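You operate a simulated robot arm through the tools that you are given. There is no shell and no other tool. Be economical: measure what you need, move in short steps, check, and stop when the job is done.

The job below is to be done with a simulated two-armed robot. You get a single attempt, and the scene is never put back.

JOB
Pick up the blue pouch with one hand, pass it to the other hand and put it on the top of the white bench. Take the blue bead on the top of the pink counter and put it away on the top of the purple counter. Take the yellow bead from the top of the pink counter and leave it on top of the black bobbin. Open the left pink drawer, put the white ribbon from the inside of the left pink drawer on the upper left shelf of the green bench and shut the drawer again. Put the pod on the counter end of the long table away on the top of the wooden counter. The order is free. Set down upright: blue pouch.
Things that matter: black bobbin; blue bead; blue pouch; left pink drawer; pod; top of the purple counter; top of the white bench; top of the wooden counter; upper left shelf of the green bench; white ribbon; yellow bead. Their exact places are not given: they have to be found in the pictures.

Only the result counts: the job must be done as asked and must still hold three seconds after the hand-in. Knocking over, shifting, dropping, spilling or breaking anything else fails it.

ROBOT AND FRAMES
Two 7-joint arms with two-finger parallel grippers on one trunk, on a base that drives. Base frame: it is fixed to the floor where the robot stands at the start and does not move with it; the origin is under the middle of the robot, x ahead of it, y to its left, z up. Units: m, rad, N and s.
The left shoulder is at the start at [0.03, 0.119, 1.06], the right one opposite. With the tool pointing down near the work surface each hand reaches from about 0.1 to 0.64 m from the robot's upright axis, wherever it stands, measured 20 degrees to its own side. Places, roughly: black bobbin (5x5x4 cm) [0.6, 0.4, 0.9]; blue bead (2x2x2 cm) [0.6, 0.5, 0.9]; blue pouch (8x6x10 cm) [0.5, -0.1, 1]; left pink drawer [0.5, 1, 0.8]; pod (4x4x3 cm) [-1.3, 0.2, 0.8]; top of the purple counter [-0.3, 1.9, 0.9]; top of the white bench [-3.9, -1.6, 0.8]; top of the wooden counter [-1.6, 1.9, 0.9]; upper left shelf of the green bench [-3.9, -0.6, 0.4]; white ribbon (13x14x3 cm) [0.4, 1.1, 0.8]; yellow bead (3x3x2 cm) [0.6, 0.6, 0.9]. Payload 3.43 kg a hand.
The tool frame of a hand sits at the grasp point between the pads (the TCP): z along the fingers, y along the line on which they close. The tips reach 0.03 m beyond it. Largest opening 0.094 m; finger width 0.028, thickness 0.01; the body of the gripper, 0.05 by 0.096 m, starts 0.055 m behind the TCP.
Orientation is told as [roll, pitch, yaw] about the base's x, y, z axes, in that order, counted from this pose: with the fingers straight down and closing along the base's y, the tool's x points along the base's -x, its y along +y and its z along -z.

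CONTROLS
- The arms move only by the tool drive_tool. It takes "left_targets", "right_targets" or both (then of equal length, played together; a hand with none holds still); each is a list that holds one entry, the list of rows, each a list of 7 numbers: the shift along the base's x, y, z in m, then the turn, a rotation vector about the base's x, y, z in rad, then the closure, from 0 (fully open) to 1 (shut). In form: [[[x, y, z, wx, wy, wz, jaw], ...]]. A call has 1 to 10 rows; each row shifts and turns the commanded pose from where the row before left it. Each row takes 0.2 s and may step no farther than 0.05 m and 0.15 rad from the row before; otherwise, or with a gripper value out of range, the whole call is refused. A pose out of reach is approached as far as the arm can. The call stops where the force on the tool passes 40 N (or 10 N more than at its start, if that is more) or the arm is blocked; 0.2 s more then pass. Each finger travels about 0.072 m/s and halts on what it meets, pressing with about 27 N; the grip force reading is that of the motor and also rises with nothing between the fingers. The clock runs only during rows and for 0.2 s after the last one: add rows that do not move to give the fingers time. It gives the time, the measured TCP pose, the force on the tool (base axes), the opening and the grip force at its end, in the units of the frame above (readings bear some noise), with the torque about the TCP (base axes, N m) and any sound that the robot's microphone picked up, and new pictures: "show" is both (left out), scene, wrist or none (wrist: the cameras of the hands that moved).
- Cameras (640 x 400 px; columns grow to the right, rows downward): "scene" is now at [0.0284, 0.0433, 1.7816]; the picture's right is [0.62, -0.78, 0.00], its down [-0.63, -0.51, -0.59] and it looks along [0.46, 0.37, -0.81] (base axes); focal length 251 px, centre (320, 200). "left" rides on the left gripper at [0.076, -0.014, -0.103] in its tool frame; the picture's right is [0.18, 0.98, 0.00], its down [-0.75, 0.14, -0.64] and it looks along [-0.63, 0.12, 0.77] (tool axes); focal length 243 px, centre (320, 200). "right" rides on the right gripper at [0.076, 0.014, -0.102] in its tool frame; the picture's right is [-0.18, 0.98, 0.00], its down [-0.75, -0.14, -0.64] and it looks along [-0.63, -0.12, 0.77] (tool axes); focal length 243 px, centre (320, 200).
- raise_lower(by): slides the trunk up (or, below 0, down) by that many m; the arms and the scene camera ride with it, the base frame stays. It gives what a move gives, with no picture.
- roll_base(legs): drives the robot by 1 to 6 legs, each [ahead, turn to the left] in m and rad, along the robot's own axes; the way and the turn of a leg run together, so that a leg with both is an arc; at most 1.5 m and 3.142 rad a leg. The arms and the cameras ride along, it lands a little off, and it stops where it bumps. It gives what a move gives, and a new picture of the scene camera.
- turn_head(pan, tilt): turns the head with the scene camera to pan (to the left, within 2.496 rad either way) and tilt (down, from -0.506 to 1.204), counted from straight ahead of the robot. It gives what a move gives, and a new picture of the scene camera.
- locate(camera, pixels): for up to 12 pixels [column, row] of the newest picture of that camera ("zoom" is the newest enlarged one), the place [x, y, z] in the base frame of the surface seen there, good to about 0.002 m, but the place of the scene camera against the robot may be out by one fixed shift of up to 0.025 m in any direction. The clock stands still meanwhile.
- enlarge(camera, box): a new picture of the part [left, top, right, bottom] of that camera's present view, enlarged. The clock stands still meanwhile.
- hand_in(): hands the job in; it is judged then, once.

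Go step by step. Measure first, check grasps and placings, and put right what went wrong. The budget is 131 turns and 260 pictures, counting those below and the enlarged ones. Unless the task says otherwise, let go and move clear before handing in, and close with one line.

The tools are called as a command line: name --argument value ..., lists and objects as JSON in quotes. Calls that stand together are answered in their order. drive_tool: Moves the arms, as the interface text tells. Its arguments: {"type":"object","properties":{"left_targets":{"type":"array","items":{"type":"array","items":{"type":"array","items":{"type":"number"}}}},"right_targets":{"type":"array","items":{"type":"array","items":{"type":"array","items":{"type":"number"}}}},"show":{"type":"string","enum":["both","scene","wrist","none"]}},"required":[]} The other tools are called the same way: raise_lower (by) slides the trunk up or down; roll_base (legs) drives the base; turn_head (pan, tilt) turns the head that bears the scene camera; locate (camera, pixels) gives the place of the surface under pixels of a picture; enlarge (camera, box) takes an enlarged picture of a part of a camera's view; hand_in () hands the job in.

At the start:

```text
t: 0.0
left_position: [0.2865, 0.3206, 1.2077]
left_ee_rot: [0.0, 0.0, -0.001]
left_force: [0.7, -0.9, 0.0]
left_torque: [-0.03, 0.03, -0.03]
left_gripper_width: 0.0939
left_grasp_force: 0.0
right_position: [0.2966, 0.0325, 1.1486]
right_ee_rot: [0.0, -0.001, 0.001]
right_force: [-0.1, -0.4, 0.2]
right_torque: [-0.01, -0.03, 0.01]
right_gripper_width: 0.0939
right_grasp_force: 0.1
trunk travel left (down, up): [-0.325, 0.085]
robot x, y, heading: [0.0027, -0.0021, 0.004]
head pan, tilt: [0.675, 0.942]
```

scene: 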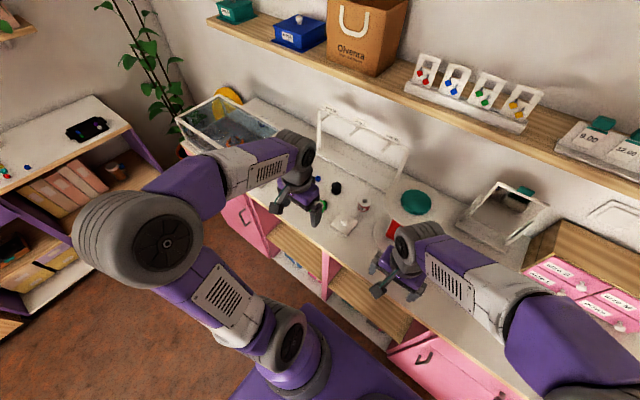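
right: 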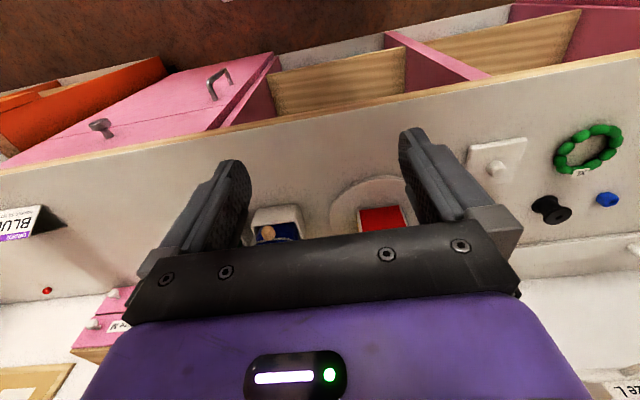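
left: 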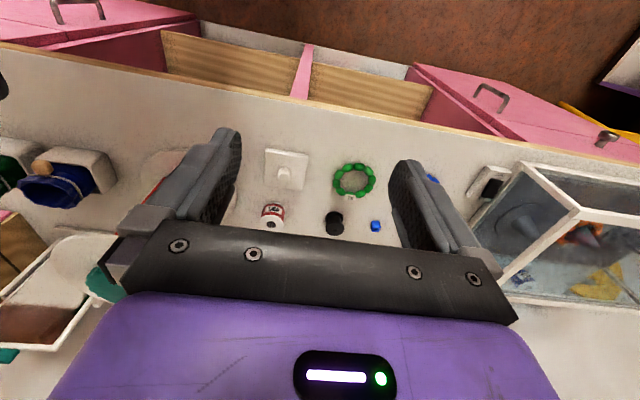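

The left wrist picture shows the bobbin (335,222), a blue bead (375,226), the green beads (355,180) and the pouch (60,180). I'll measure these and enlarge the view.

locate --camera "left" --pixels '[[335, 216], [335, 230], [375, 222], [375, 229], [432, 178], [60, 185], [40, 170], [85, 165], [272, 215], [285, 165], [355, 170], [490, 185]]'

enlarge --camera "left" --box '[220, 140, 460, 260]'

enlarge --camera "scene" --box '[180, 80, 440, 240]'

```text
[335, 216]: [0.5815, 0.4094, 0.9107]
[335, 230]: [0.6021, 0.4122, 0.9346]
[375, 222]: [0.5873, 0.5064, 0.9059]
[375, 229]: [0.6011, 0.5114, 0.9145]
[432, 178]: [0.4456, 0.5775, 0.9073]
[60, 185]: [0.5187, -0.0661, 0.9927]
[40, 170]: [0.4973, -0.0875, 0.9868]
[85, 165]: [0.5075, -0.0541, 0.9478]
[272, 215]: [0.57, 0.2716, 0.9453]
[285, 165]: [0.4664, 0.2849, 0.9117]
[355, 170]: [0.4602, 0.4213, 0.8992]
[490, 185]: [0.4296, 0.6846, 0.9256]
```

```text
2.67 times, centred on (340, 200) of left
```

zoom: 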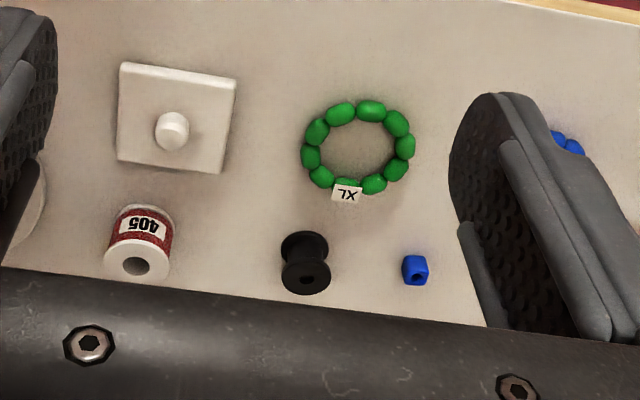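

```text
2.46 times, centred on (310, 160) of scene
```

zoom: 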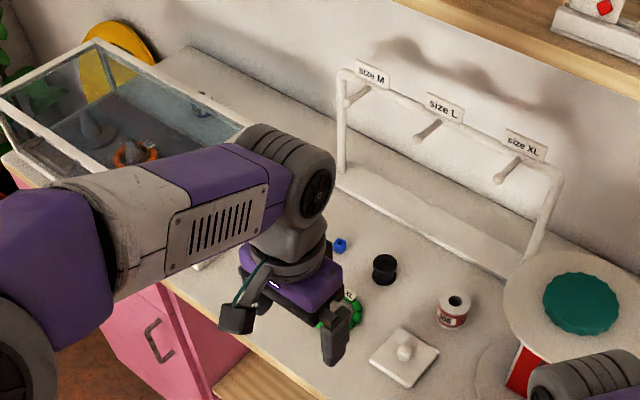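

The yellow bead is hidden behind a finger. I'll survey the room with the head before moving.

turn_head --pan 1.3 --tilt 0.6

turn_head --pan 2.4 --tilt 0.5

turn_head --pan -2.4 --tilt 0.5

turn_head --pan -0.3 --tilt 0.8

```text
t: 1.0
left_position: [0.2869, 0.3191, 1.2073]
left_ee_rot: [0.0, -0.001, 0.0]
left_force: [0.2, 0.6, -0.1]
left_torque: [0.04, 0.02, -0.05]
left_gripper_width: 0.0939
left_grasp_force: 0.1
right_position: [0.2958, 0.0326, 1.1493]
right_ee_rot: [0.001, 0.002, 0.001]
right_force: [0.6, -0.2, -0.1]
right_torque: [-0.04, -0.01, -0.01]
right_gripper_width: 0.0941
right_grasp_force: 0.0
trunk travel left (down, up): [-0.325, 0.085]
robot x, y, heading: [-0.0025, 0.0026, 0.003]
head pan, tilt: [1.3, 0.6]
```

scene: 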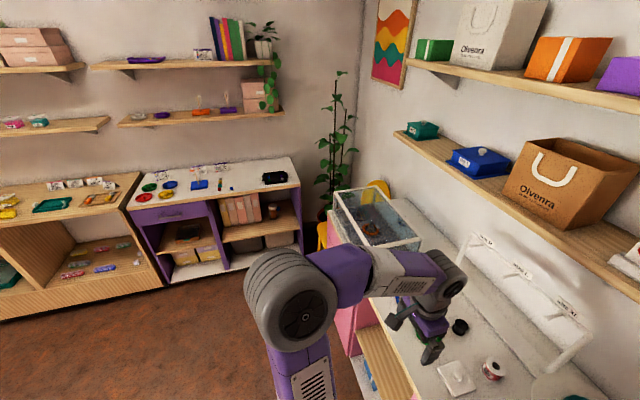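

```text
t: 2.4
left_position: [0.2875, 0.3198, 1.207]
left_ee_rot: [-0.001, -0.002, 0.002]
left_force: [-0.5, 1.0, 0.5]
left_torque: [0.01, -0.04, 0.01]
left_gripper_width: 0.0941
left_grasp_force: 0.2
right_position: [0.2942, 0.0327, 1.1496]
right_ee_rot: [0.002, -0.001, -0.001]
right_force: [0.1, -0.5, -0.3]
right_torque: [0.02, 0.03, 0.01]
right_gripper_width: 0.0941
right_grasp_force: 0.0
trunk travel left (down, up): [-0.325, 0.085]
robot x, y, heading: [0.0022, -0.0016, 0.001]
head pan, tilt: [2.4, 0.499]
```

scene: 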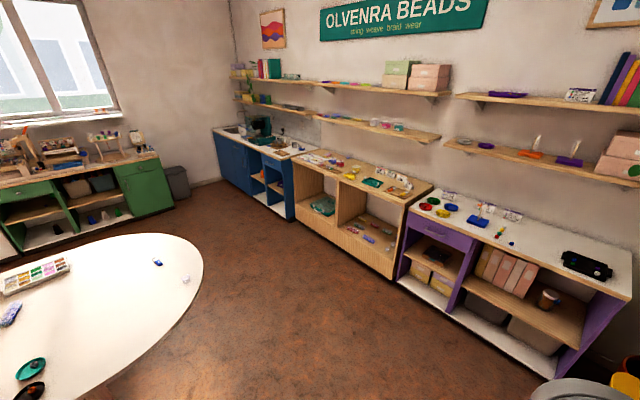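

```text
t: 6.2
left_position: [0.2875, 0.3192, 1.2079]
left_ee_rot: [0.0, 0.0, 0.0]
left_force: [0.2, -0.2, -0.1]
left_torque: [0.0, 0.0, 0.01]
left_gripper_width: 0.0939
left_grasp_force: 0.0
right_position: [0.2959, 0.0331, 1.1485]
right_ee_rot: [-0.001, 0.001, 0.0]
right_force: [-1.1, 0.0, -0.4]
right_torque: [0.0, -0.03, -0.03]
right_gripper_width: 0.0938
right_grasp_force: 0.0
trunk travel left (down, up): [-0.325, 0.085]
robot x, y, heading: [-0.0004, -0.0008, 0.001]
head pan, tilt: [-2.4, 0.499]
```

scene: 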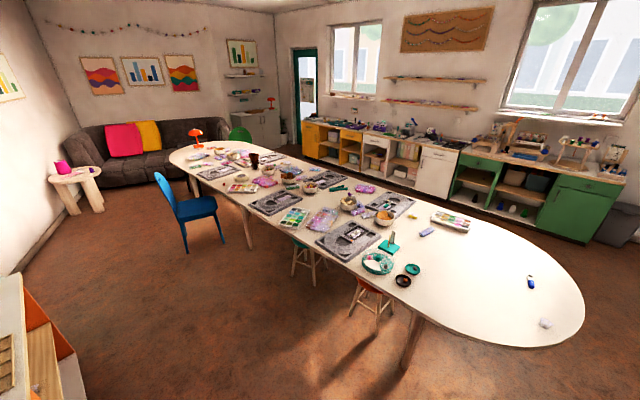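

```text
t: 8.2
left_position: [0.2871, 0.3194, 1.2079]
left_ee_rot: [0.0, 0.0, 0.0]
left_force: [0.9, -0.1, 0.0]
left_torque: [-0.01, 0.0, -0.05]
left_gripper_width: 0.0939
left_grasp_force: 0.0
right_position: [0.2957, 0.0324, 1.1492]
right_ee_rot: [0.001, 0.0, 0.0]
right_force: [-0.5, -0.8, 1.6]
right_torque: [0.0, -0.01, 0.01]
right_gripper_width: 0.0939
right_grasp_force: 0.1
trunk travel left (down, up): [-0.325, 0.085]
robot x, y, heading: [-0.0017, 0.0019, -0.004]
head pan, tilt: [-0.3, 0.799]
```

scene: 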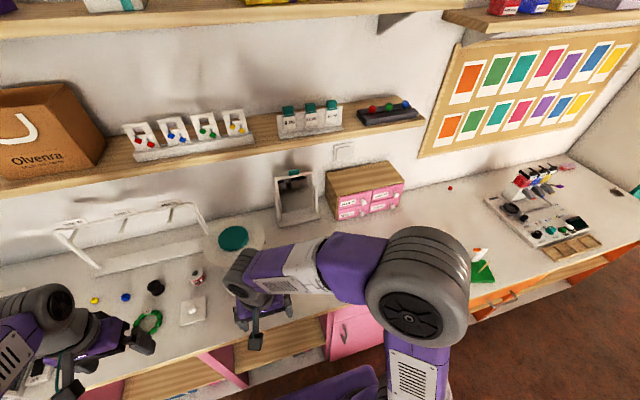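

The yellow bead is now visible at (95,300), beside the blue one at (126,297). I'll measure from this view to find both beads and the scene camera's offset.

locate --camera "scene" --pixels '[[95, 300], [126, 297], [156, 287], [156, 283], [196, 272], [194, 311], [130, 390], [240, 380], [330, 375], [20, 290], [250, 378], [450, 188]]'

enlarge --camera "scene" --box '[70, 250, 230, 350]'

```text
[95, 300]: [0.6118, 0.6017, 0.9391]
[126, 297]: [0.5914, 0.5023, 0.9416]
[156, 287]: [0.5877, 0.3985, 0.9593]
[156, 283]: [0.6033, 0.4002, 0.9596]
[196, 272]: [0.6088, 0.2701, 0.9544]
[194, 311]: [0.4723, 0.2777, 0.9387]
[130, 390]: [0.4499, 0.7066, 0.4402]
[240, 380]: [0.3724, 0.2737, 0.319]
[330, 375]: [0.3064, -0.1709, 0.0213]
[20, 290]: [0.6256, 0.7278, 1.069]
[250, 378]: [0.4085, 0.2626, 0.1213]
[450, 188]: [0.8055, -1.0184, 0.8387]
```

```text
4.00 times, centred on (150, 300) of scene
```

zoom: 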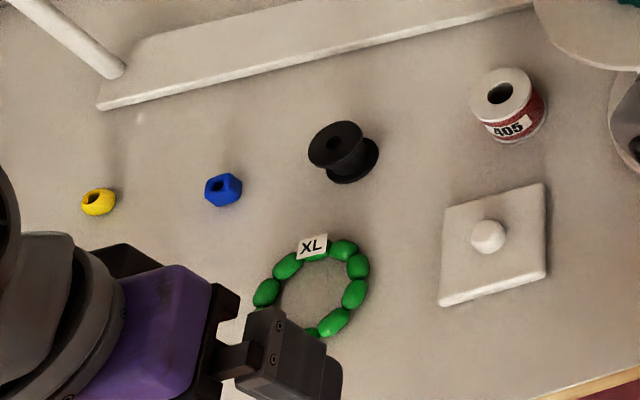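

The scene camera reads about 0.025 high and 0.009 low in y against the wrist camera, so the yellow bead is near (0.605,0.61). I'll drive to about (0.05,0.38), facing the counter.

roll_base --legs '[[0, 1.44], [0.383, 0], [0, -1.44]]'

turn_head --pan 0.3 --tilt 0.9

drive_tool --left_targets '[[[0, 0, 0, 0, 0, 0, 0.3]]]' --show "wrist"

```text
t: 17.6
left_position: [0.3356, 0.7026, 1.2083]
left_ee_rot: [0.0, 0.001, 0.003]
left_force: [0.1, 0.6, 0.3]
left_torque: [0.04, -0.03, -0.01]
left_gripper_width: 0.094
left_grasp_force: 0.1
right_position: [0.3462, 0.417, 1.1494]
right_ee_rot: [0.001, 0.0, 0.003]
right_force: [-0.5, 0.2, 0.3]
right_torque: [0.0, 0.01, 0.03]
right_gripper_width: 0.094
right_grasp_force: 0.0
trunk travel left (down, up): [-0.325, 0.085]
robot x, y, heading: [0.0512, 0.3795, 0.007]
head pan, tilt: [-0.3, 0.799]
```

scene: 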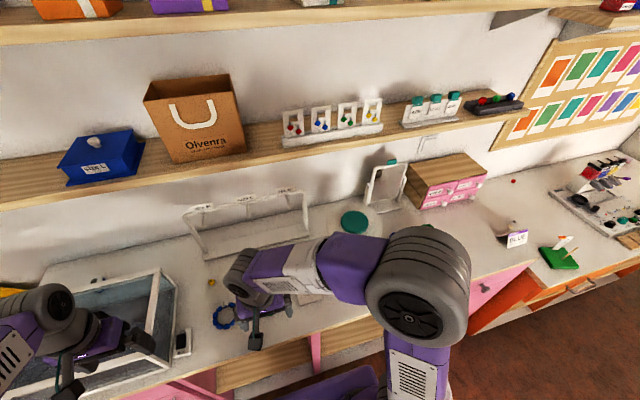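

```text
t: 18.6
left_position: [0.3371, 0.7037, 1.2078]
left_ee_rot: [-0.001, 0.0, 0.003]
left_force: [-0.7, -0.1, 0.4]
left_torque: [0.0, 0.0, 0.01]
left_gripper_width: 0.0938
left_grasp_force: 0.1
right_position: [0.3457, 0.4162, 1.147]
right_ee_rot: [0.001, 0.0, 0.004]
right_force: [-0.4, 0.7, -0.3]
right_torque: [0.0, -0.01, 0.01]
right_gripper_width: 0.0941
right_grasp_force: 0.1
trunk travel left (down, up): [-0.325, 0.085]
robot x, y, heading: [0.0503, 0.3828, 0.006]
head pan, tilt: [0.3, 0.901]
```

scene: 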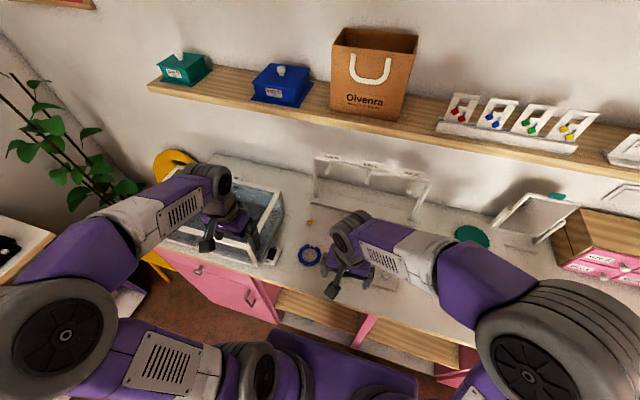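

```text
t: 19.0
left_position: [0.3363, 0.7028, 1.2071]
left_ee_rot: [-0.001, 0.0, 0.003]
left_force: [0.7, 0.6, 0.3]
left_torque: [-0.03, -0.02, -0.01]
left_gripper_width: 0.0658
left_grasp_force: 0.0
right_position: [0.346, 0.4162, 1.1493]
right_ee_rot: [-0.001, 0.0, 0.004]
right_force: [-0.2, 1.9, 0.7]
right_torque: [0.02, 0.0, 0.03]
right_gripper_width: 0.094
right_grasp_force: 0.1
trunk travel left (down, up): [-0.325, 0.085]
robot x, y, heading: [0.0506, 0.3847, 0.005]
head pan, tilt: [0.3, 0.901]
```

left: 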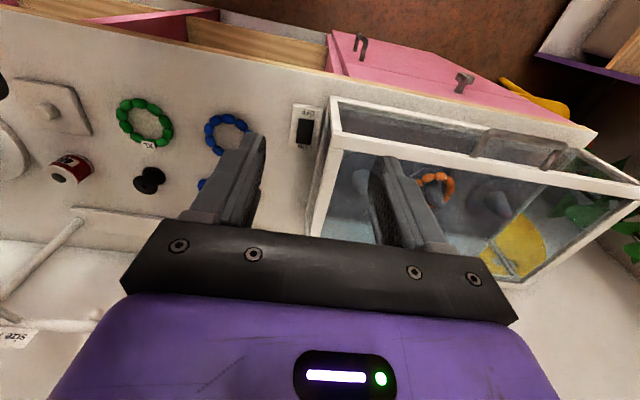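

I'll shift the right arm out of the way and bring the left hand over toward the yellow bead at height.

drive_tool --left_targets '[[[0.03, -0.03, 0, 0, 0, 0, 0.5], [0.04, -0.03, 0, 0, 0, 0, 0.5], [0.04, -0.03, 0, 0, 0, 0, 0.5], [0.04, -0.003, -0.02, 0, 0, 0, 0.5], [0.02, 0, -0.04, 0, 0, 0, 0.5], [0, 0, -0.04, 0, 0, 0, 0.5]]]' --right_targets '[[[-0.02, -0.05, 0.01, 0, 0, 0, 0], [-0.02, -0.05, 0.01, 0, 0, 0, 0], [-0.02, -0.05, 0.01, 0, 0, 0, 0], [0, -0.05, 0, 0, 0, 0, 0], [0, -0.04, 0, 0, 0, 0, 0], [0, 0, 0, 0, 0, 0, 0]]]'

```text
refused: row 1 steps farther than a row can; nothing moved
```

Row 1 was over the step limit, so I'll use smaller steps.

drive_tool --left_targets '[[[0.03, -0.03, 0, 0, 0, 0, 0.5], [0.035, -0.03, 0, 0, 0, 0, 0.5], [0.035, -0.03, 0, 0, 0, 0, 0.5], [0.04, -0.003, -0.02, 0, 0, 0, 0.5], [0.02, 0, -0.04, 0, 0, 0, 0.5], [0, 0, -0.04, 0, 0, 0, 0.5]]]' --right_targets '[[[-0.01, -0.045, 0.01, 0, 0, 0, 0], [-0.01, -0.045, 0.01, 0, 0, 0, 0], [-0.02, -0.04, 0.01, 0, 0, 0, 0], [0, -0.04, 0, 0, 0, 0, 0], [0, -0.04, 0, 0, 0, 0, 0], [0, 0, 0, 0, 0, 0, 0]]]'

```text
t: 20.4
left_position: [0.4975, 0.6083, 1.1082]
left_ee_rot: [0.001, 0.001, 0.002]
left_force: [-0.2, 0.6, -0.4]
left_torque: [-0.03, -0.01, -0.01]
left_gripper_width: 0.0467
left_grasp_force: 0.1
right_position: [0.3054, 0.2047, 1.179]
right_ee_rot: [-0.001, 0.0, 0.004]
right_force: [0.5, 0.2, 0.0]
right_torque: [-0.01, 0.0, -0.01]
right_gripper_width: 0.0941
right_grasp_force: 0.0
trunk travel left (down, up): [-0.325, 0.085]
robot x, y, heading: [0.0483, 0.3816, 0.006]
head pan, tilt: [0.3, 0.901]
```

scene: 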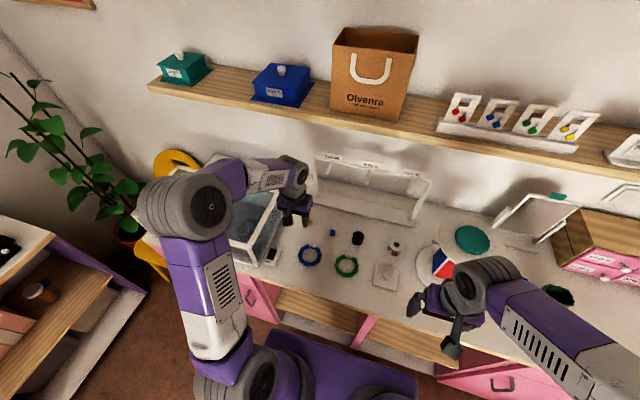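
right: 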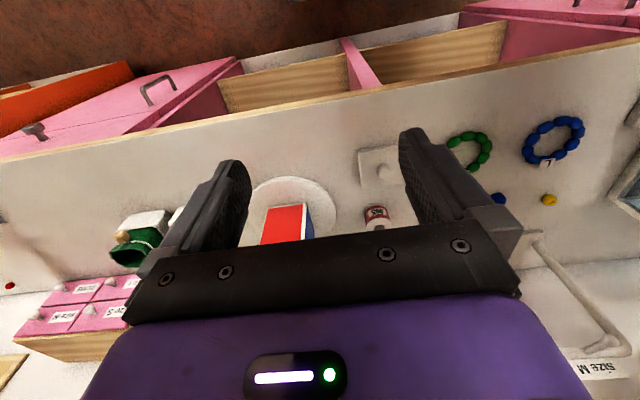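
left: 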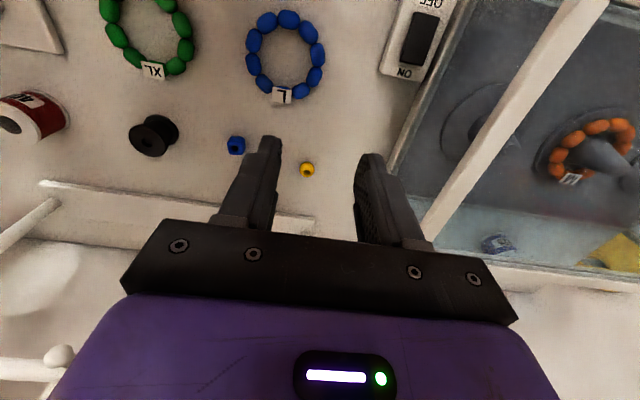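

locate --camera "left" --pixels '[[307, 166], [307, 172], [236, 145], [237, 150], [150, 128], [153, 146], [150, 135], [392, 170], [480, 110], [290, 225], [330, 150], [307, 177]]'

enlarge --camera "left" --box '[100, 90, 340, 240]'

```text
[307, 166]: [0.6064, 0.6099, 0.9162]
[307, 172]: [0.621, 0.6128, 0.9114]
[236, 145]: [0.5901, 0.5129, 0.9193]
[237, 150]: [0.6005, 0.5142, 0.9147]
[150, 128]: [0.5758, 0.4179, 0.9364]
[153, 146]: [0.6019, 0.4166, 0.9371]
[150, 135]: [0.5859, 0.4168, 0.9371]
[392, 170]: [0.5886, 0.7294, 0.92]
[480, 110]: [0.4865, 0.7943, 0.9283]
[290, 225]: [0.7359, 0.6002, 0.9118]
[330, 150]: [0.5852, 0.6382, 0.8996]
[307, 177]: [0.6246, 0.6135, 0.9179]
```

```text
2.67 times, centred on (220, 165) of left
```

zoom: 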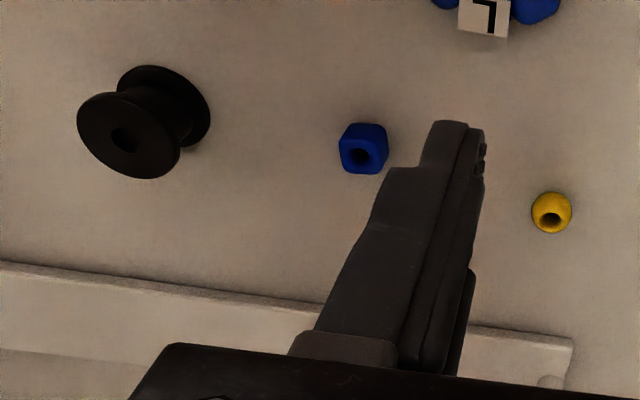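

The yellow bead is centred near (0.613,0.611), with its top at 0.919 and the counter at 0.899. I'll move above it and check before descending.

drive_tool --left_targets '[[[0.04, 0.0, -0.02, 0, 0, 0, 0.5], [0.04, 0.001, -0.02, 0, 0, 0, 0.5], [0.035, 0.002, -0.03, 0, 0, 0, 0.5], [0, 0, -0.03, 0, 0, 0, 0.5], [0, 0, -0.02, 0, 0, 0, 0.5]]]' --show "wrist"

locate --camera "left" --pixels '[[150, 135]]'

```text
t: 21.6
left_position: [0.6115, 0.6145, 0.9876]
left_ee_rot: [0.002, 0.001, 0.003]
left_force: [0.1, 0.4, -0.6]
left_torque: [-0.02, -0.01, 0.0]
left_gripper_width: 0.0469
left_grasp_force: 0.1
right_position: [0.3035, 0.2048, 1.1788]
right_ee_rot: [0.0, 0.0, 0.004]
right_force: [0.4, 0.3, 0.5]
right_torque: [0.01, 0.03, -0.02]
right_gripper_width: 0.0941
right_grasp_force: 0.1
trunk travel left (down, up): [-0.325, 0.085]
robot x, y, heading: [0.0482, 0.3825, -0.002]
head pan, tilt: [0.3, 0.901]
```

left: 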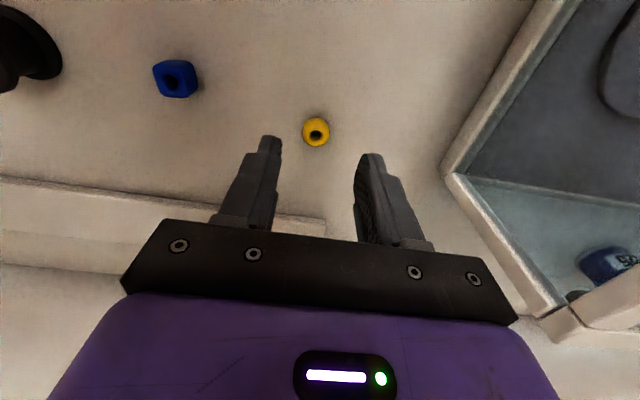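

```text
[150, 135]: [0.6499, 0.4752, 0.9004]
```

locate --camera "left" --pixels '[[315, 122], [304, 131], [328, 131], [315, 143], [175, 64], [188, 78], [153, 78], [195, 70], [175, 92], [180, 64]]'

```text
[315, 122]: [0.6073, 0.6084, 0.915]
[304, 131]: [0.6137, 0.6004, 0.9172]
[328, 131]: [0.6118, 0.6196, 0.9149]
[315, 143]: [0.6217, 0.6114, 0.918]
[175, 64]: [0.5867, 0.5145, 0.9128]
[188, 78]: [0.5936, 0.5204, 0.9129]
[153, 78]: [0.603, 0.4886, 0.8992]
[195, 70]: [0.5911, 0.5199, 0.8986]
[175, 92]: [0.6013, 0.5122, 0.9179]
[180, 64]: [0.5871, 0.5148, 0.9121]
```

The yellow bead's centre is (0.613,0.610). I'll descend to z 0.932 and grip.

drive_tool --left_targets '[[[0.0015, -0.004, -0.03, 0, 0, 0, 0.5], [0, 0, -0.025, 0, 0, 0, 0.5], [0, 0, 0, 0, 0, 0, 0.5], [0, 0, 0, 0, 0, 0, 0.9], [0, 0, 0, 0, 0, 0, 0.9], [0, 0, 0, 0, 0, 0, 0.9]]]' --show "wrist"

```text
t: 23.0
left_position: [0.6133, 0.6093, 0.932]
left_ee_rot: [0.0, 0.001, 0.004]
left_force: [0.0, -0.3, 0.0]
left_torque: [0.01, 0.01, -0.02]
left_gripper_width: 0.0208
left_grasp_force: 27.4
right_position: [0.3044, 0.2054, 1.1781]
right_ee_rot: [0.0, 0.0, 0.003]
right_force: [-0.9, 0.2, 0.4]
right_torque: [0.02, 0.02, -0.04]
right_gripper_width: 0.0939
right_grasp_force: 0.0
trunk travel left (down, up): [-0.325, 0.085]
robot x, y, heading: [0.049, 0.384, 0.002]
head pan, tilt: [0.3, 0.901]
```

left: 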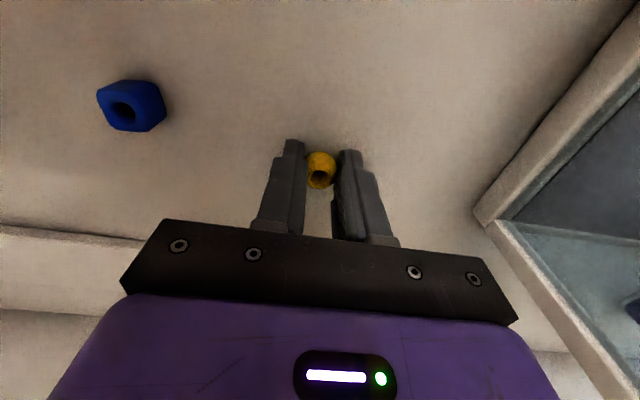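

The bead is held (0.0208 wide). I'll lift and move to view the bobbin.

drive_tool --left_targets '[[[0, 0, 0.05, 0, 0, 0, 0.9], [0, 0, 0.05, 0, 0, 0, 0.9], [-0.02, -0.045, 0, 0, 0, 0, 0.9], [-0.02, -0.045, 0, 0, 0, 0, 0.9], [-0.02, -0.045, 0, 0, 0, 0, 0.9], [-0.02, -0.045, 0, 0, 0, 0, 0.9], [0, 0, 0, 0, 0, 0, 0.9]]]' --show "wrist"

enlarge --camera "left" --box '[200, 60, 440, 210]'

```text
t: 24.6
left_position: [0.5341, 0.4306, 1.0332]
left_ee_rot: [0.0, -0.001, 0.003]
left_force: [-0.3, 0.2, 0.7]
left_torque: [-0.03, -0.02, -0.01]
left_gripper_width: 0.0201
left_grasp_force: 26.9
right_position: [0.3055, 0.2055, 1.1792]
right_ee_rot: [-0.001, 0.001, 0.003]
right_force: [-0.1, -0.5, 0.2]
right_torque: [0.02, 0.0, -0.03]
right_gripper_width: 0.094
right_grasp_force: 0.0
trunk travel left (down, up): [-0.325, 0.085]
robot x, y, heading: [0.0532, 0.3804, 0.0]
head pan, tilt: [0.3, 0.901]
```

left: 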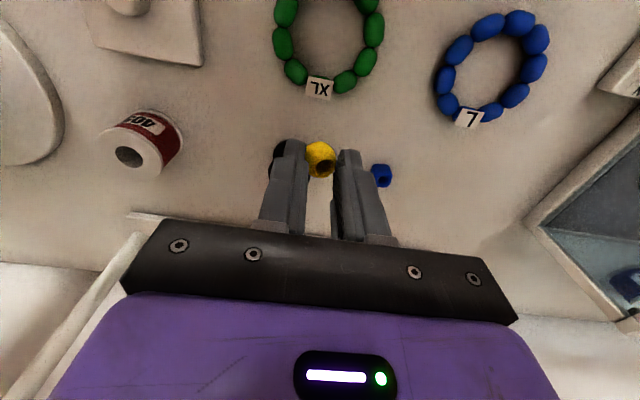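

```text
2.67 times, centred on (320, 135) of left
```

zoom: 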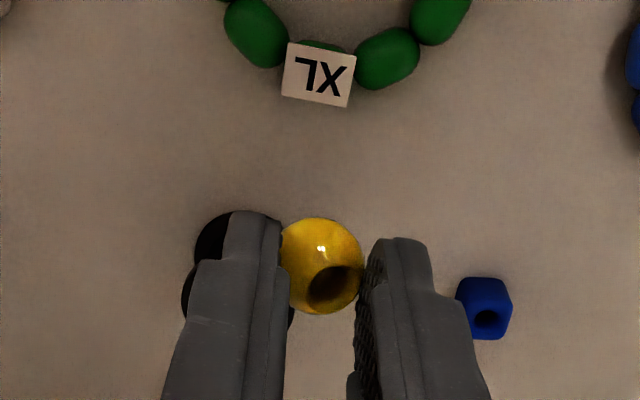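

The bobbin is hidden behind the finger, so I'll shift sideways to see its top face.

drive_tool --left_targets '[[[0, 0.04, 0, 0, 0, 0, 0.9], [0, 0.04, 0, 0, 0, 0, 0.9], [0, 0, 0, 0, 0, 0, 0.9]]]' --show "wrist"

enlarge --camera "left" --box '[130, 80, 370, 230]'

```text
t: 25.4
left_position: [0.5323, 0.5084, 1.0332]
left_ee_rot: [0.001, 0.0, 0.002]
left_force: [0.4, -0.4, -0.9]
left_torque: [0.02, 0.01, -0.01]
left_gripper_width: 0.02
left_grasp_force: 27.1
right_position: [0.303, 0.2041, 1.1784]
right_ee_rot: [0.0, 0.0, 0.003]
right_force: [0.7, 1.0, -0.3]
right_torque: [0.03, -0.02, 0.01]
right_gripper_width: 0.0939
right_grasp_force: 0.1
trunk travel left (down, up): [-0.325, 0.085]
robot x, y, heading: [0.0526, 0.381, 0.006]
head pan, tilt: [0.3, 0.901]
```

left: 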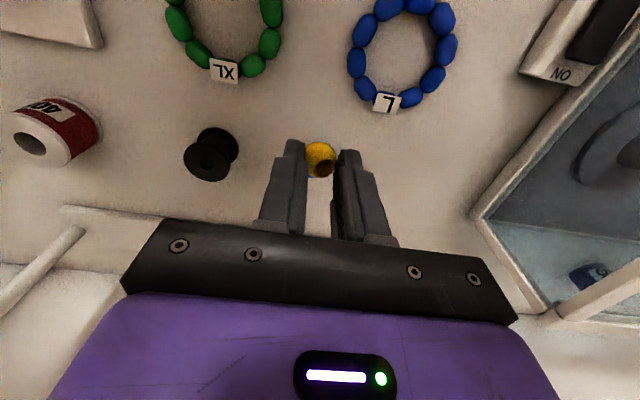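

```text
2.67 times, centred on (250, 155) of left
```

zoom: 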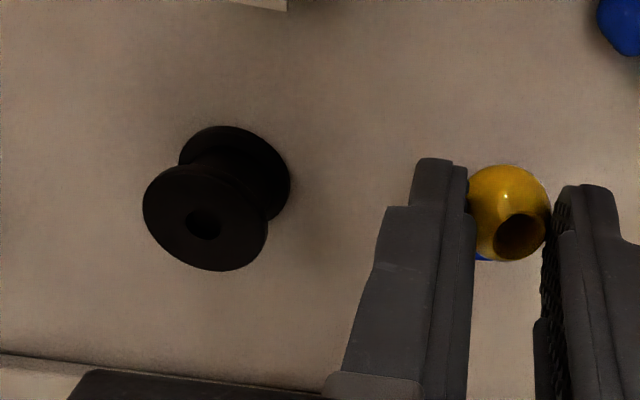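

locate --camera "zoom" --pixels '[[150, 205], [262, 237], [195, 178], [215, 265], [180, 220], [230, 220], [205, 190], [205, 250], [505, 175], [510, 205], [480, 215], [535, 215]]'

```text
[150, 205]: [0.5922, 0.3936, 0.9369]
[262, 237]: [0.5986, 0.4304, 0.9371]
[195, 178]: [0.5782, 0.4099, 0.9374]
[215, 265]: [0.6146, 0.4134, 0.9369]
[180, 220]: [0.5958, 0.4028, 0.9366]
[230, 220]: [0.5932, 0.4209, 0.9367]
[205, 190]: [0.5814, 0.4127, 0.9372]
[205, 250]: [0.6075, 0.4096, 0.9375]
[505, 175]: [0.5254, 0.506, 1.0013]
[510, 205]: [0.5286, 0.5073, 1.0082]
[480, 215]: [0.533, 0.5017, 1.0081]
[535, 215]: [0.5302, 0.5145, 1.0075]
```

The bobbin's top centre is (0.596,0.412,0.937). The bead has slid a bit toward the tips, so I'll move gently above the bobbin and look.

drive_tool --left_targets '[[[0.03, -0.035, 0, 0, 0, 0, 0.9], [0.02, -0.035, 0, 0, 0, 0, 0.9], [0.014, -0.0265, -0.02, 0, 0, 0, 0.9], [0, 0, -0.023, 0, 0, 0, 0.9], [0, 0, 0, 0, 0, 0, 0.9]]]' --show "wrist"

enlarge --camera "left" --box '[220, 90, 420, 215]'

locate --camera "left" --pixels '[[320, 150], [320, 155], [320, 160], [320, 145], [320, 165]]'

```text
t: 26.6
left_position: [0.5982, 0.4118, 0.9897]
left_ee_rot: [-0.001, 0.001, 0.003]
left_force: [-0.1, 0.6, -1.4]
left_torque: [0.02, 0.02, 0.0]
left_gripper_width: 0.02
left_grasp_force: 27.1
right_position: [0.303, 0.2047, 1.1794]
right_ee_rot: [0.001, 0.0, 0.004]
right_force: [-0.6, -0.6, 0.4]
right_torque: [0.0, -0.02, 0.02]
right_gripper_width: 0.0942
right_grasp_force: 0.0
trunk travel left (down, up): [-0.325, 0.085]
robot x, y, heading: [0.051, 0.3815, 0.002]
head pan, tilt: [0.3, 0.901]
```

left: 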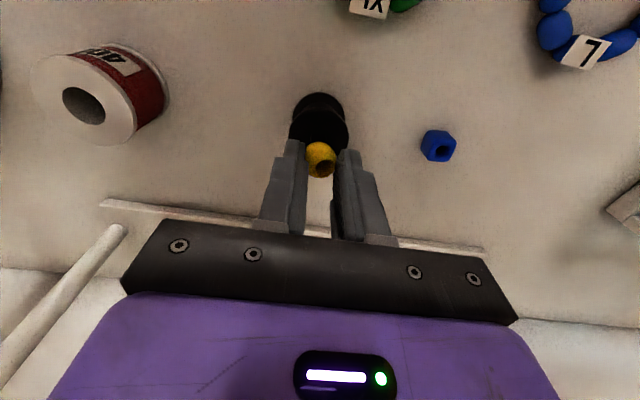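

```text
3.20 times, centred on (320, 152) of left
```

zoom: 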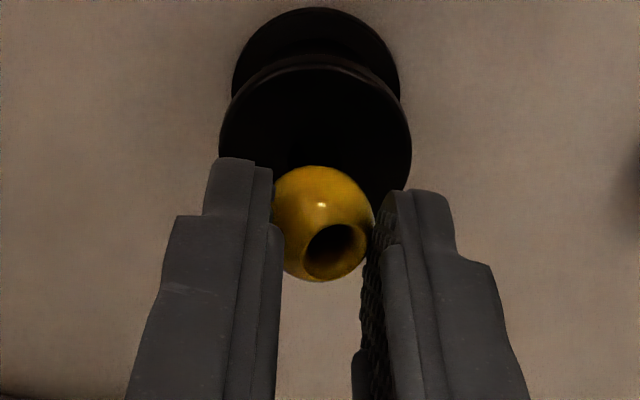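

```text
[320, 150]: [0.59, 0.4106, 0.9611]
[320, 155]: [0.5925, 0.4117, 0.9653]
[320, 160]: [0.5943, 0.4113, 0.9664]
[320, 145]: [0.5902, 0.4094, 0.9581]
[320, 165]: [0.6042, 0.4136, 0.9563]
```

The bead's bottom is about 0.01 above the bobbin's top. I'll lower it slowly while watching the force.

drive_tool --left_targets '[[[-0.002, 0, -0.006, 0, 0, 0, 0.9], [0, 0, -0.003, 0, 0, 0, 0.9], [0, 0, 0, 0, 0, 0, 0.9]]]' --show "wrist"

enlarge --camera "left" --box '[220, 90, 420, 215]'

```text
t: 27.4
left_position: [0.5956, 0.4127, 0.9817]
left_ee_rot: [-0.001, -0.004, 0.006]
left_force: [0.6, -0.7, 11.3]
left_torque: [0.05, -0.02, 0.03]
left_gripper_width: 0.0198
left_grasp_force: 27.2
right_position: [0.3023, 0.2063, 1.1786]
right_ee_rot: [0.001, 0.0, 0.003]
right_force: [-0.8, 0.6, 0.0]
right_torque: [0.02, -0.03, -0.01]
right_gripper_width: 0.0941
right_grasp_force: 0.1
trunk travel left (down, up): [-0.325, 0.085]
robot x, y, heading: [0.047, 0.3804, -0.0]
head pan, tilt: [0.3, 0.901]
```

left: 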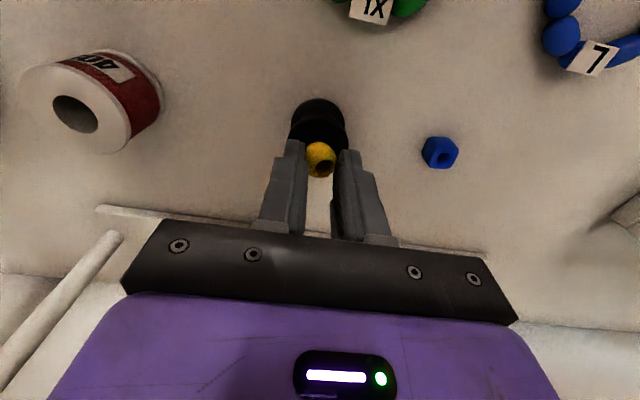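

```text
3.20 times, centred on (320, 152) of left
```

zoom: 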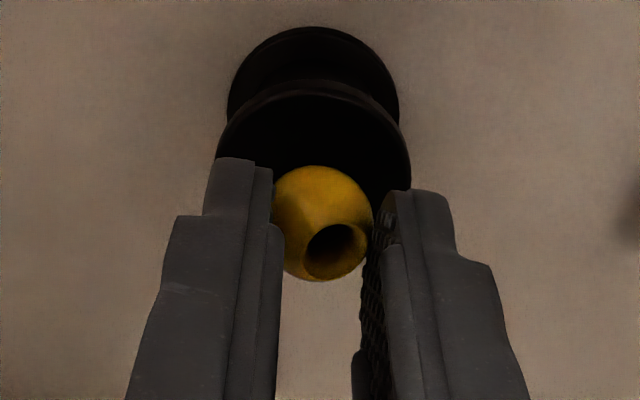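

The bead has touched with 11 N and the fingertips are clear above the flange. I'll ease up a little and open gradually.

drive_tool --left_targets '[[[0, 0, 0.0015, 0, 0, 0, 0.9], [0, 0, 0, 0, 0, 0, 0.76], [0, 0, 0, 0, 0, 0, 0.7], [0, 0, 0, 0, 0, 0, 0.6], [0, 0, 0, 0, 0, 0, 0.6]]]' --show "wrist"

enlarge --camera "left" --box '[220, 90, 420, 215]'

```text
t: 28.6
left_position: [0.5934, 0.4133, 0.9832]
left_ee_rot: [-0.001, -0.002, 0.003]
left_force: [-0.3, 0.0, 0.2]
left_torque: [0.0, 0.01, 0.02]
left_gripper_width: 0.0376
left_grasp_force: 0.1
right_position: [0.3043, 0.2051, 1.1782]
right_ee_rot: [0.0, 0.001, 0.003]
right_force: [-0.2, 0.3, -0.1]
right_torque: [-0.03, -0.02, 0.04]
right_gripper_width: 0.094
right_grasp_force: 0.0
trunk travel left (down, up): [-0.325, 0.085]
robot x, y, heading: [0.0509, 0.3815, 0.005]
head pan, tilt: [0.3, 0.901]
```

left: 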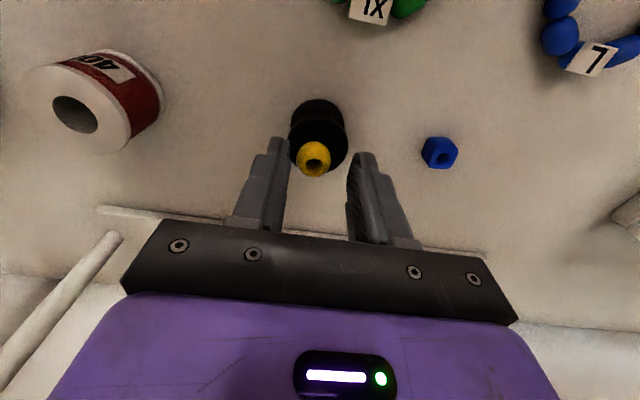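

```text
3.20 times, centred on (320, 152) of left
```

zoom: 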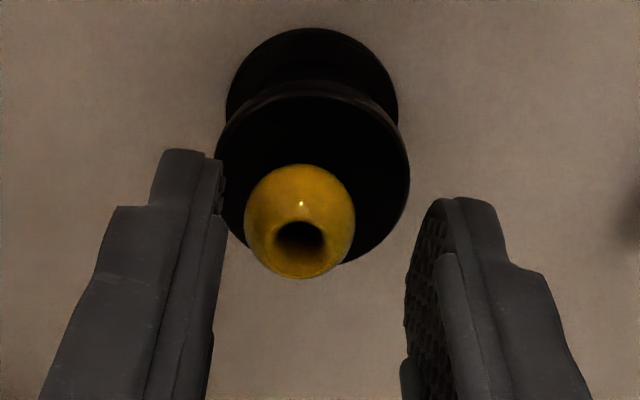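

The bead sits upright on the bobbin. I'll lift straight up and check.

drive_tool --left_targets '[[[0, 0, 0.04, 0, 0, 0, 0.6], [0, 0, 0.03, 0, 0, 0, 0.6], [-0.04, 0.03, 0, 0, 0, 0, 0.5], [-0.04, 0.03, 0, 0, 0, 0, 0.5], [0, 0, 0, 0, 0, 0, 0.5]]]' --show "wrist"

enlarge --camera "left" --box '[180, 90, 420, 240]'

```text
t: 29.8
left_position: [0.5155, 0.4738, 1.0524]
left_ee_rot: [0.0, -0.001, 0.004]
left_force: [0.9, -0.4, 0.8]
left_torque: [0.05, 0.01, 0.01]
left_gripper_width: 0.0471
left_grasp_force: 0.1
right_position: [0.3053, 0.2048, 1.1789]
right_ee_rot: [0.0, -0.001, 0.003]
right_force: [0.1, -0.6, -0.1]
right_torque: [0.02, -0.02, 0.03]
right_gripper_width: 0.0939
right_grasp_force: 0.1
trunk travel left (down, up): [-0.325, 0.085]
robot x, y, heading: [0.0506, 0.3836, 0.004]
head pan, tilt: [0.3, 0.901]
```

left: 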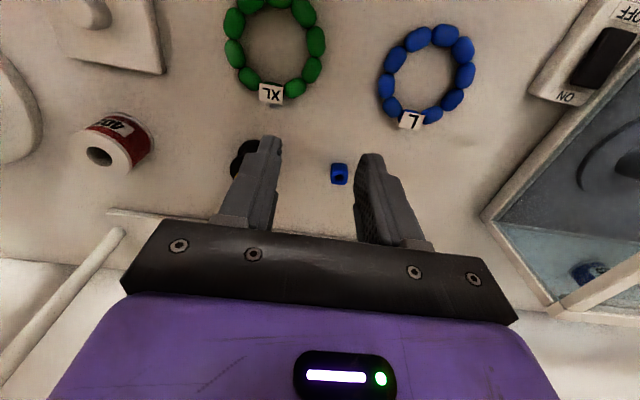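

```text
2.67 times, centred on (300, 165) of left
```

zoom: 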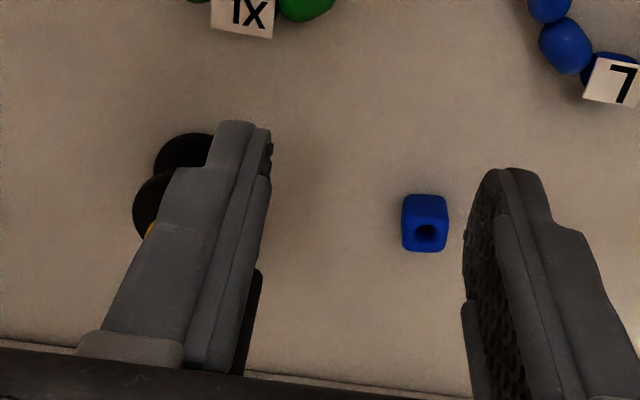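

The yellow bead is still in place, partly hidden at (152,228) in the zoom. Next I'll measure the blue bead.

locate --camera "zoom" --pixels '[[406, 226], [440, 222], [408, 246], [442, 247], [424, 248], [424, 222], [424, 205], [404, 205], [445, 205], [424, 262]]'

```text
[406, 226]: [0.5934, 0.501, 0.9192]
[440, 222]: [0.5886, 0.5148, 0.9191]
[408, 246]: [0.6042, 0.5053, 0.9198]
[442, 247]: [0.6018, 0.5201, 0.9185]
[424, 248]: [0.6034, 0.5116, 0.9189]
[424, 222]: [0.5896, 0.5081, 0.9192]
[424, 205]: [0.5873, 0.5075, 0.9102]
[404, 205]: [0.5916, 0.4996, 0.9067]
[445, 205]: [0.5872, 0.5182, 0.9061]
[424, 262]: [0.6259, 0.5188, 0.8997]
```

The blue bead is at (0.597,0.510), yawed about 0.24 rad. I'll move in and grip it.

drive_tool --left_targets '[[[0.01, 0.036, 0, 0, 0, 0.12, 0.5], [0.035, 0, -0.02, 0, 0, 0.12, 0.5], [0.0365, 0, -0.03, 0, 0, 0, 0.5], [0, 0, -0.04, 0, 0, 0, 0.5], [0, 0, -0.03, 0, 0, 0, 0.5], [0, 0, 0, 0, 0, 0, 0.5], [0, 0, 0, 0, 0, 0, 0.9], [0, 0, 0, 0, 0, 0, 0.9], [0, 0, 0, 0, 0, 0, 0.9]]]' --show "wrist"

```text
t: 31.8
left_position: [0.5958, 0.5084, 0.9331]
left_ee_rot: [-0.001, 0.001, 0.243]
left_force: [-0.1, -0.2, 0.5]
left_torque: [-0.01, -0.01, -0.01]
left_gripper_width: 0.0179
left_grasp_force: 26.6
right_position: [0.3047, 0.2052, 1.1781]
right_ee_rot: [-0.002, 0.001, 0.004]
right_force: [-0.8, -0.5, -0.3]
right_torque: [0.04, 0.0, 0.01]
right_gripper_width: 0.0939
right_grasp_force: 0.1
trunk travel left (down, up): [-0.325, 0.085]
robot x, y, heading: [0.0524, 0.3815, 0.003]
head pan, tilt: [0.3, 0.901]
```

left: 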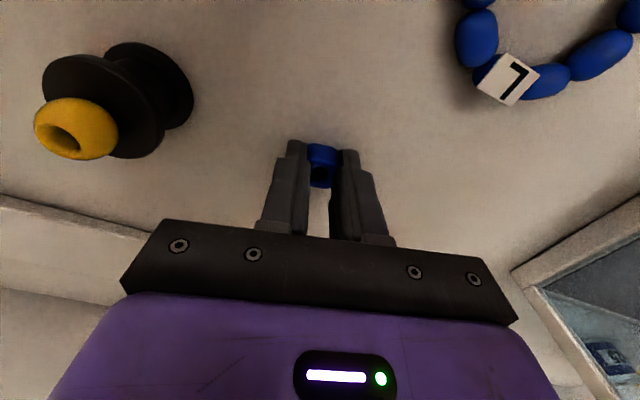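

The bead is gripped at 0.018 and the yellow one is stable. I'll lift, retract, and look toward the purple counter.

drive_tool --left_targets '[[[0, 0, 0.05, 0, 0, 0, 0.9], [0, 0, 0.05, 0, 0, 0, 0.9], [-0.03, 0, 0.04, 0, 0, 0, 0.9], [-0.05, 0, 0, 0, 0, -0.12, 0.9], [-0.05, 0, 0, 0, 0, -0.12, 0.9], [-0.05, 0, 0, 0, 0, 0, 0.9], [-0.05, 0.0, 0, 0, 0, 0, 0.9], [-0.02, 0.04, 0.0, 0, 0, 0, 0.9]]]' --show "wrist"

turn_head --pan 1.75 --tilt 0.5

```text
t: 33.6
left_position: [0.3452, 0.549, 1.0715]
left_ee_rot: [-0.001, 0.001, 0.003]
left_force: [-0.4, -0.1, -0.6]
left_torque: [-0.01, -0.02, -0.01]
left_gripper_width: 0.0178
left_grasp_force: 27.1
right_position: [0.304, 0.2074, 1.179]
right_ee_rot: [-0.001, 0.001, 0.004]
right_force: [1.2, 0.1, -0.1]
right_torque: [-0.04, 0.01, -0.02]
right_gripper_width: 0.0938
right_grasp_force: 0.0
trunk travel left (down, up): [-0.325, 0.085]
robot x, y, heading: [0.052, 0.3831, 0.004]
head pan, tilt: [0.3, 0.901]
```

left: 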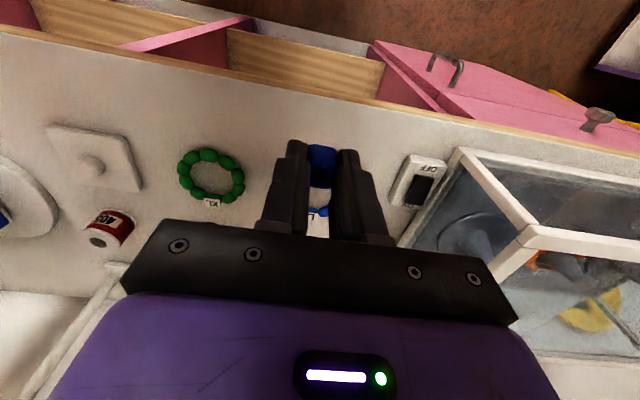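

```text
t: 35.2
left_position: [0.3463, 0.5454, 1.0723]
left_ee_rot: [0.001, 0.0, 0.005]
left_force: [0.0, 0.1, 0.3]
left_torque: [-0.02, 0.0, 0.04]
left_gripper_width: 0.0177
left_grasp_force: 27.3
right_position: [0.3039, 0.205, 1.1784]
right_ee_rot: [0.0, 0.0, 0.005]
right_force: [0.1, -0.5, -0.4]
right_torque: [-0.01, 0.0, 0.03]
right_gripper_width: 0.0935
right_grasp_force: 0.0
trunk travel left (down, up): [-0.325, 0.085]
robot x, y, heading: [0.0525, 0.3794, 0.004]
head pan, tilt: [1.751, 0.499]
```

scene: 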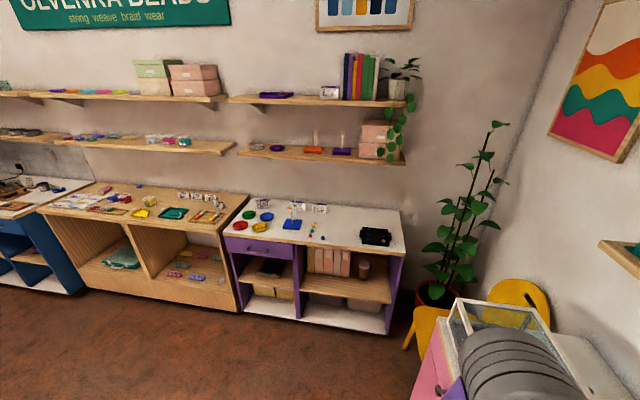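

locate --camera "scene" --pixels '[[320, 246], [400, 248], [235, 235], [340, 235], [345, 220], [310, 228], [290, 222], [376, 236], [240, 210], [180, 227], [60, 208], [250, 280]]'

enlarge --camera "scene" --box '[210, 180, 420, 310]'

```text
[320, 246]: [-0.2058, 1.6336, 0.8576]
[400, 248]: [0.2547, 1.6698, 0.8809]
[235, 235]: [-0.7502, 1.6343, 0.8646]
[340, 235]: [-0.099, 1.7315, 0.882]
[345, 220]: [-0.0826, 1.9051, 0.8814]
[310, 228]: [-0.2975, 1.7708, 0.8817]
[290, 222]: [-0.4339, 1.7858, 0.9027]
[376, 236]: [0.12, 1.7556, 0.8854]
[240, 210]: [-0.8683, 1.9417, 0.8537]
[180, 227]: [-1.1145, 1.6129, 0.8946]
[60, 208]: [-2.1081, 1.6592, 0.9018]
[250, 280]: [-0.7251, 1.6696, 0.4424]
```

```text
3.05 times, centred on (315, 245) of scene
```

zoom: 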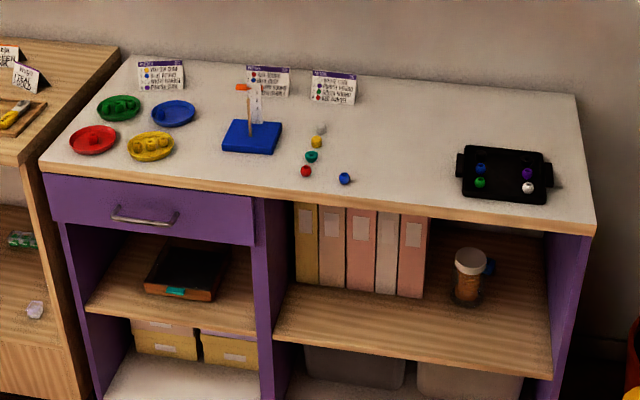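

The purple counter has clear space around (-0.05,1.78), its top at about z 0.857 after correction. I'll drive to (-0.05,1.27), facing it.

roll_base --legs '[[0, 1.68], [0.89, 0], [0, -0.11]]'

turn_head --pan 0.1 --tilt 0.9

```text
t: 44.5
left_position: [-0.211, 1.5673, 1.0724]
left_ee_rot: [0.0, 0.001, 1.571]
left_force: [0.7, 0.6, 0.5]
left_torque: [0.04, 0.0, 0.01]
left_gripper_width: 0.0178
left_grasp_force: 27.1
right_position: [0.1298, 1.5232, 1.179]
right_ee_rot: [0.001, -0.001, 1.568]
right_force: [0.6, -0.4, 0.8]
right_torque: [0.01, 0.02, 0.0]
right_gripper_width: 0.0942
right_grasp_force: 0.1
trunk travel left (down, up): [-0.325, 0.085]
robot x, y, heading: [-0.0528, 1.2691, 1.569]
head pan, tilt: [1.751, 0.499]
```

scene: 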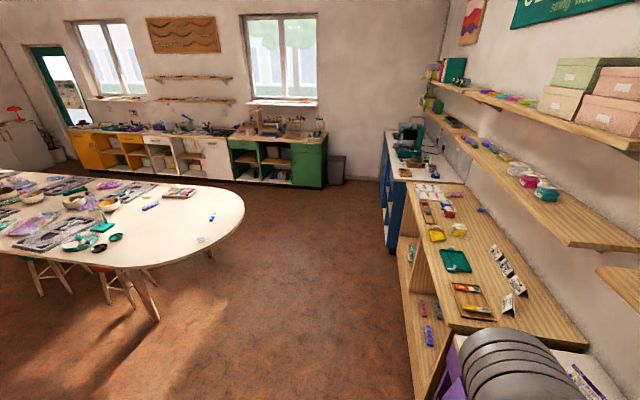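

```text
t: 46.2
left_position: [-0.2117, 1.5658, 1.0727]
left_ee_rot: [0.001, 0.001, 1.568]
left_force: [-0.4, -0.1, 0.5]
left_torque: [0.02, 0.0, 0.02]
left_gripper_width: 0.018
left_grasp_force: 26.7
right_position: [0.1295, 1.5228, 1.1785]
right_ee_rot: [-0.001, 0.001, 1.568]
right_force: [0.8, -0.4, 1.0]
right_torque: [-0.02, -0.04, -0.01]
right_gripper_width: 0.0944
right_grasp_force: 0.0
trunk travel left (down, up): [-0.325, 0.085]
robot x, y, heading: [-0.0499, 1.2725, 1.57]
head pan, tilt: [0.099, 0.901]
```

scene: 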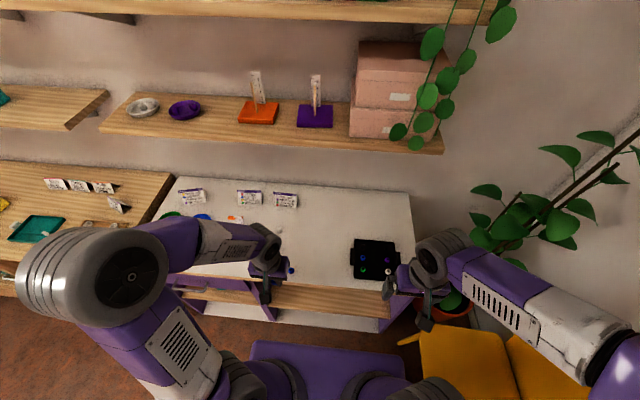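

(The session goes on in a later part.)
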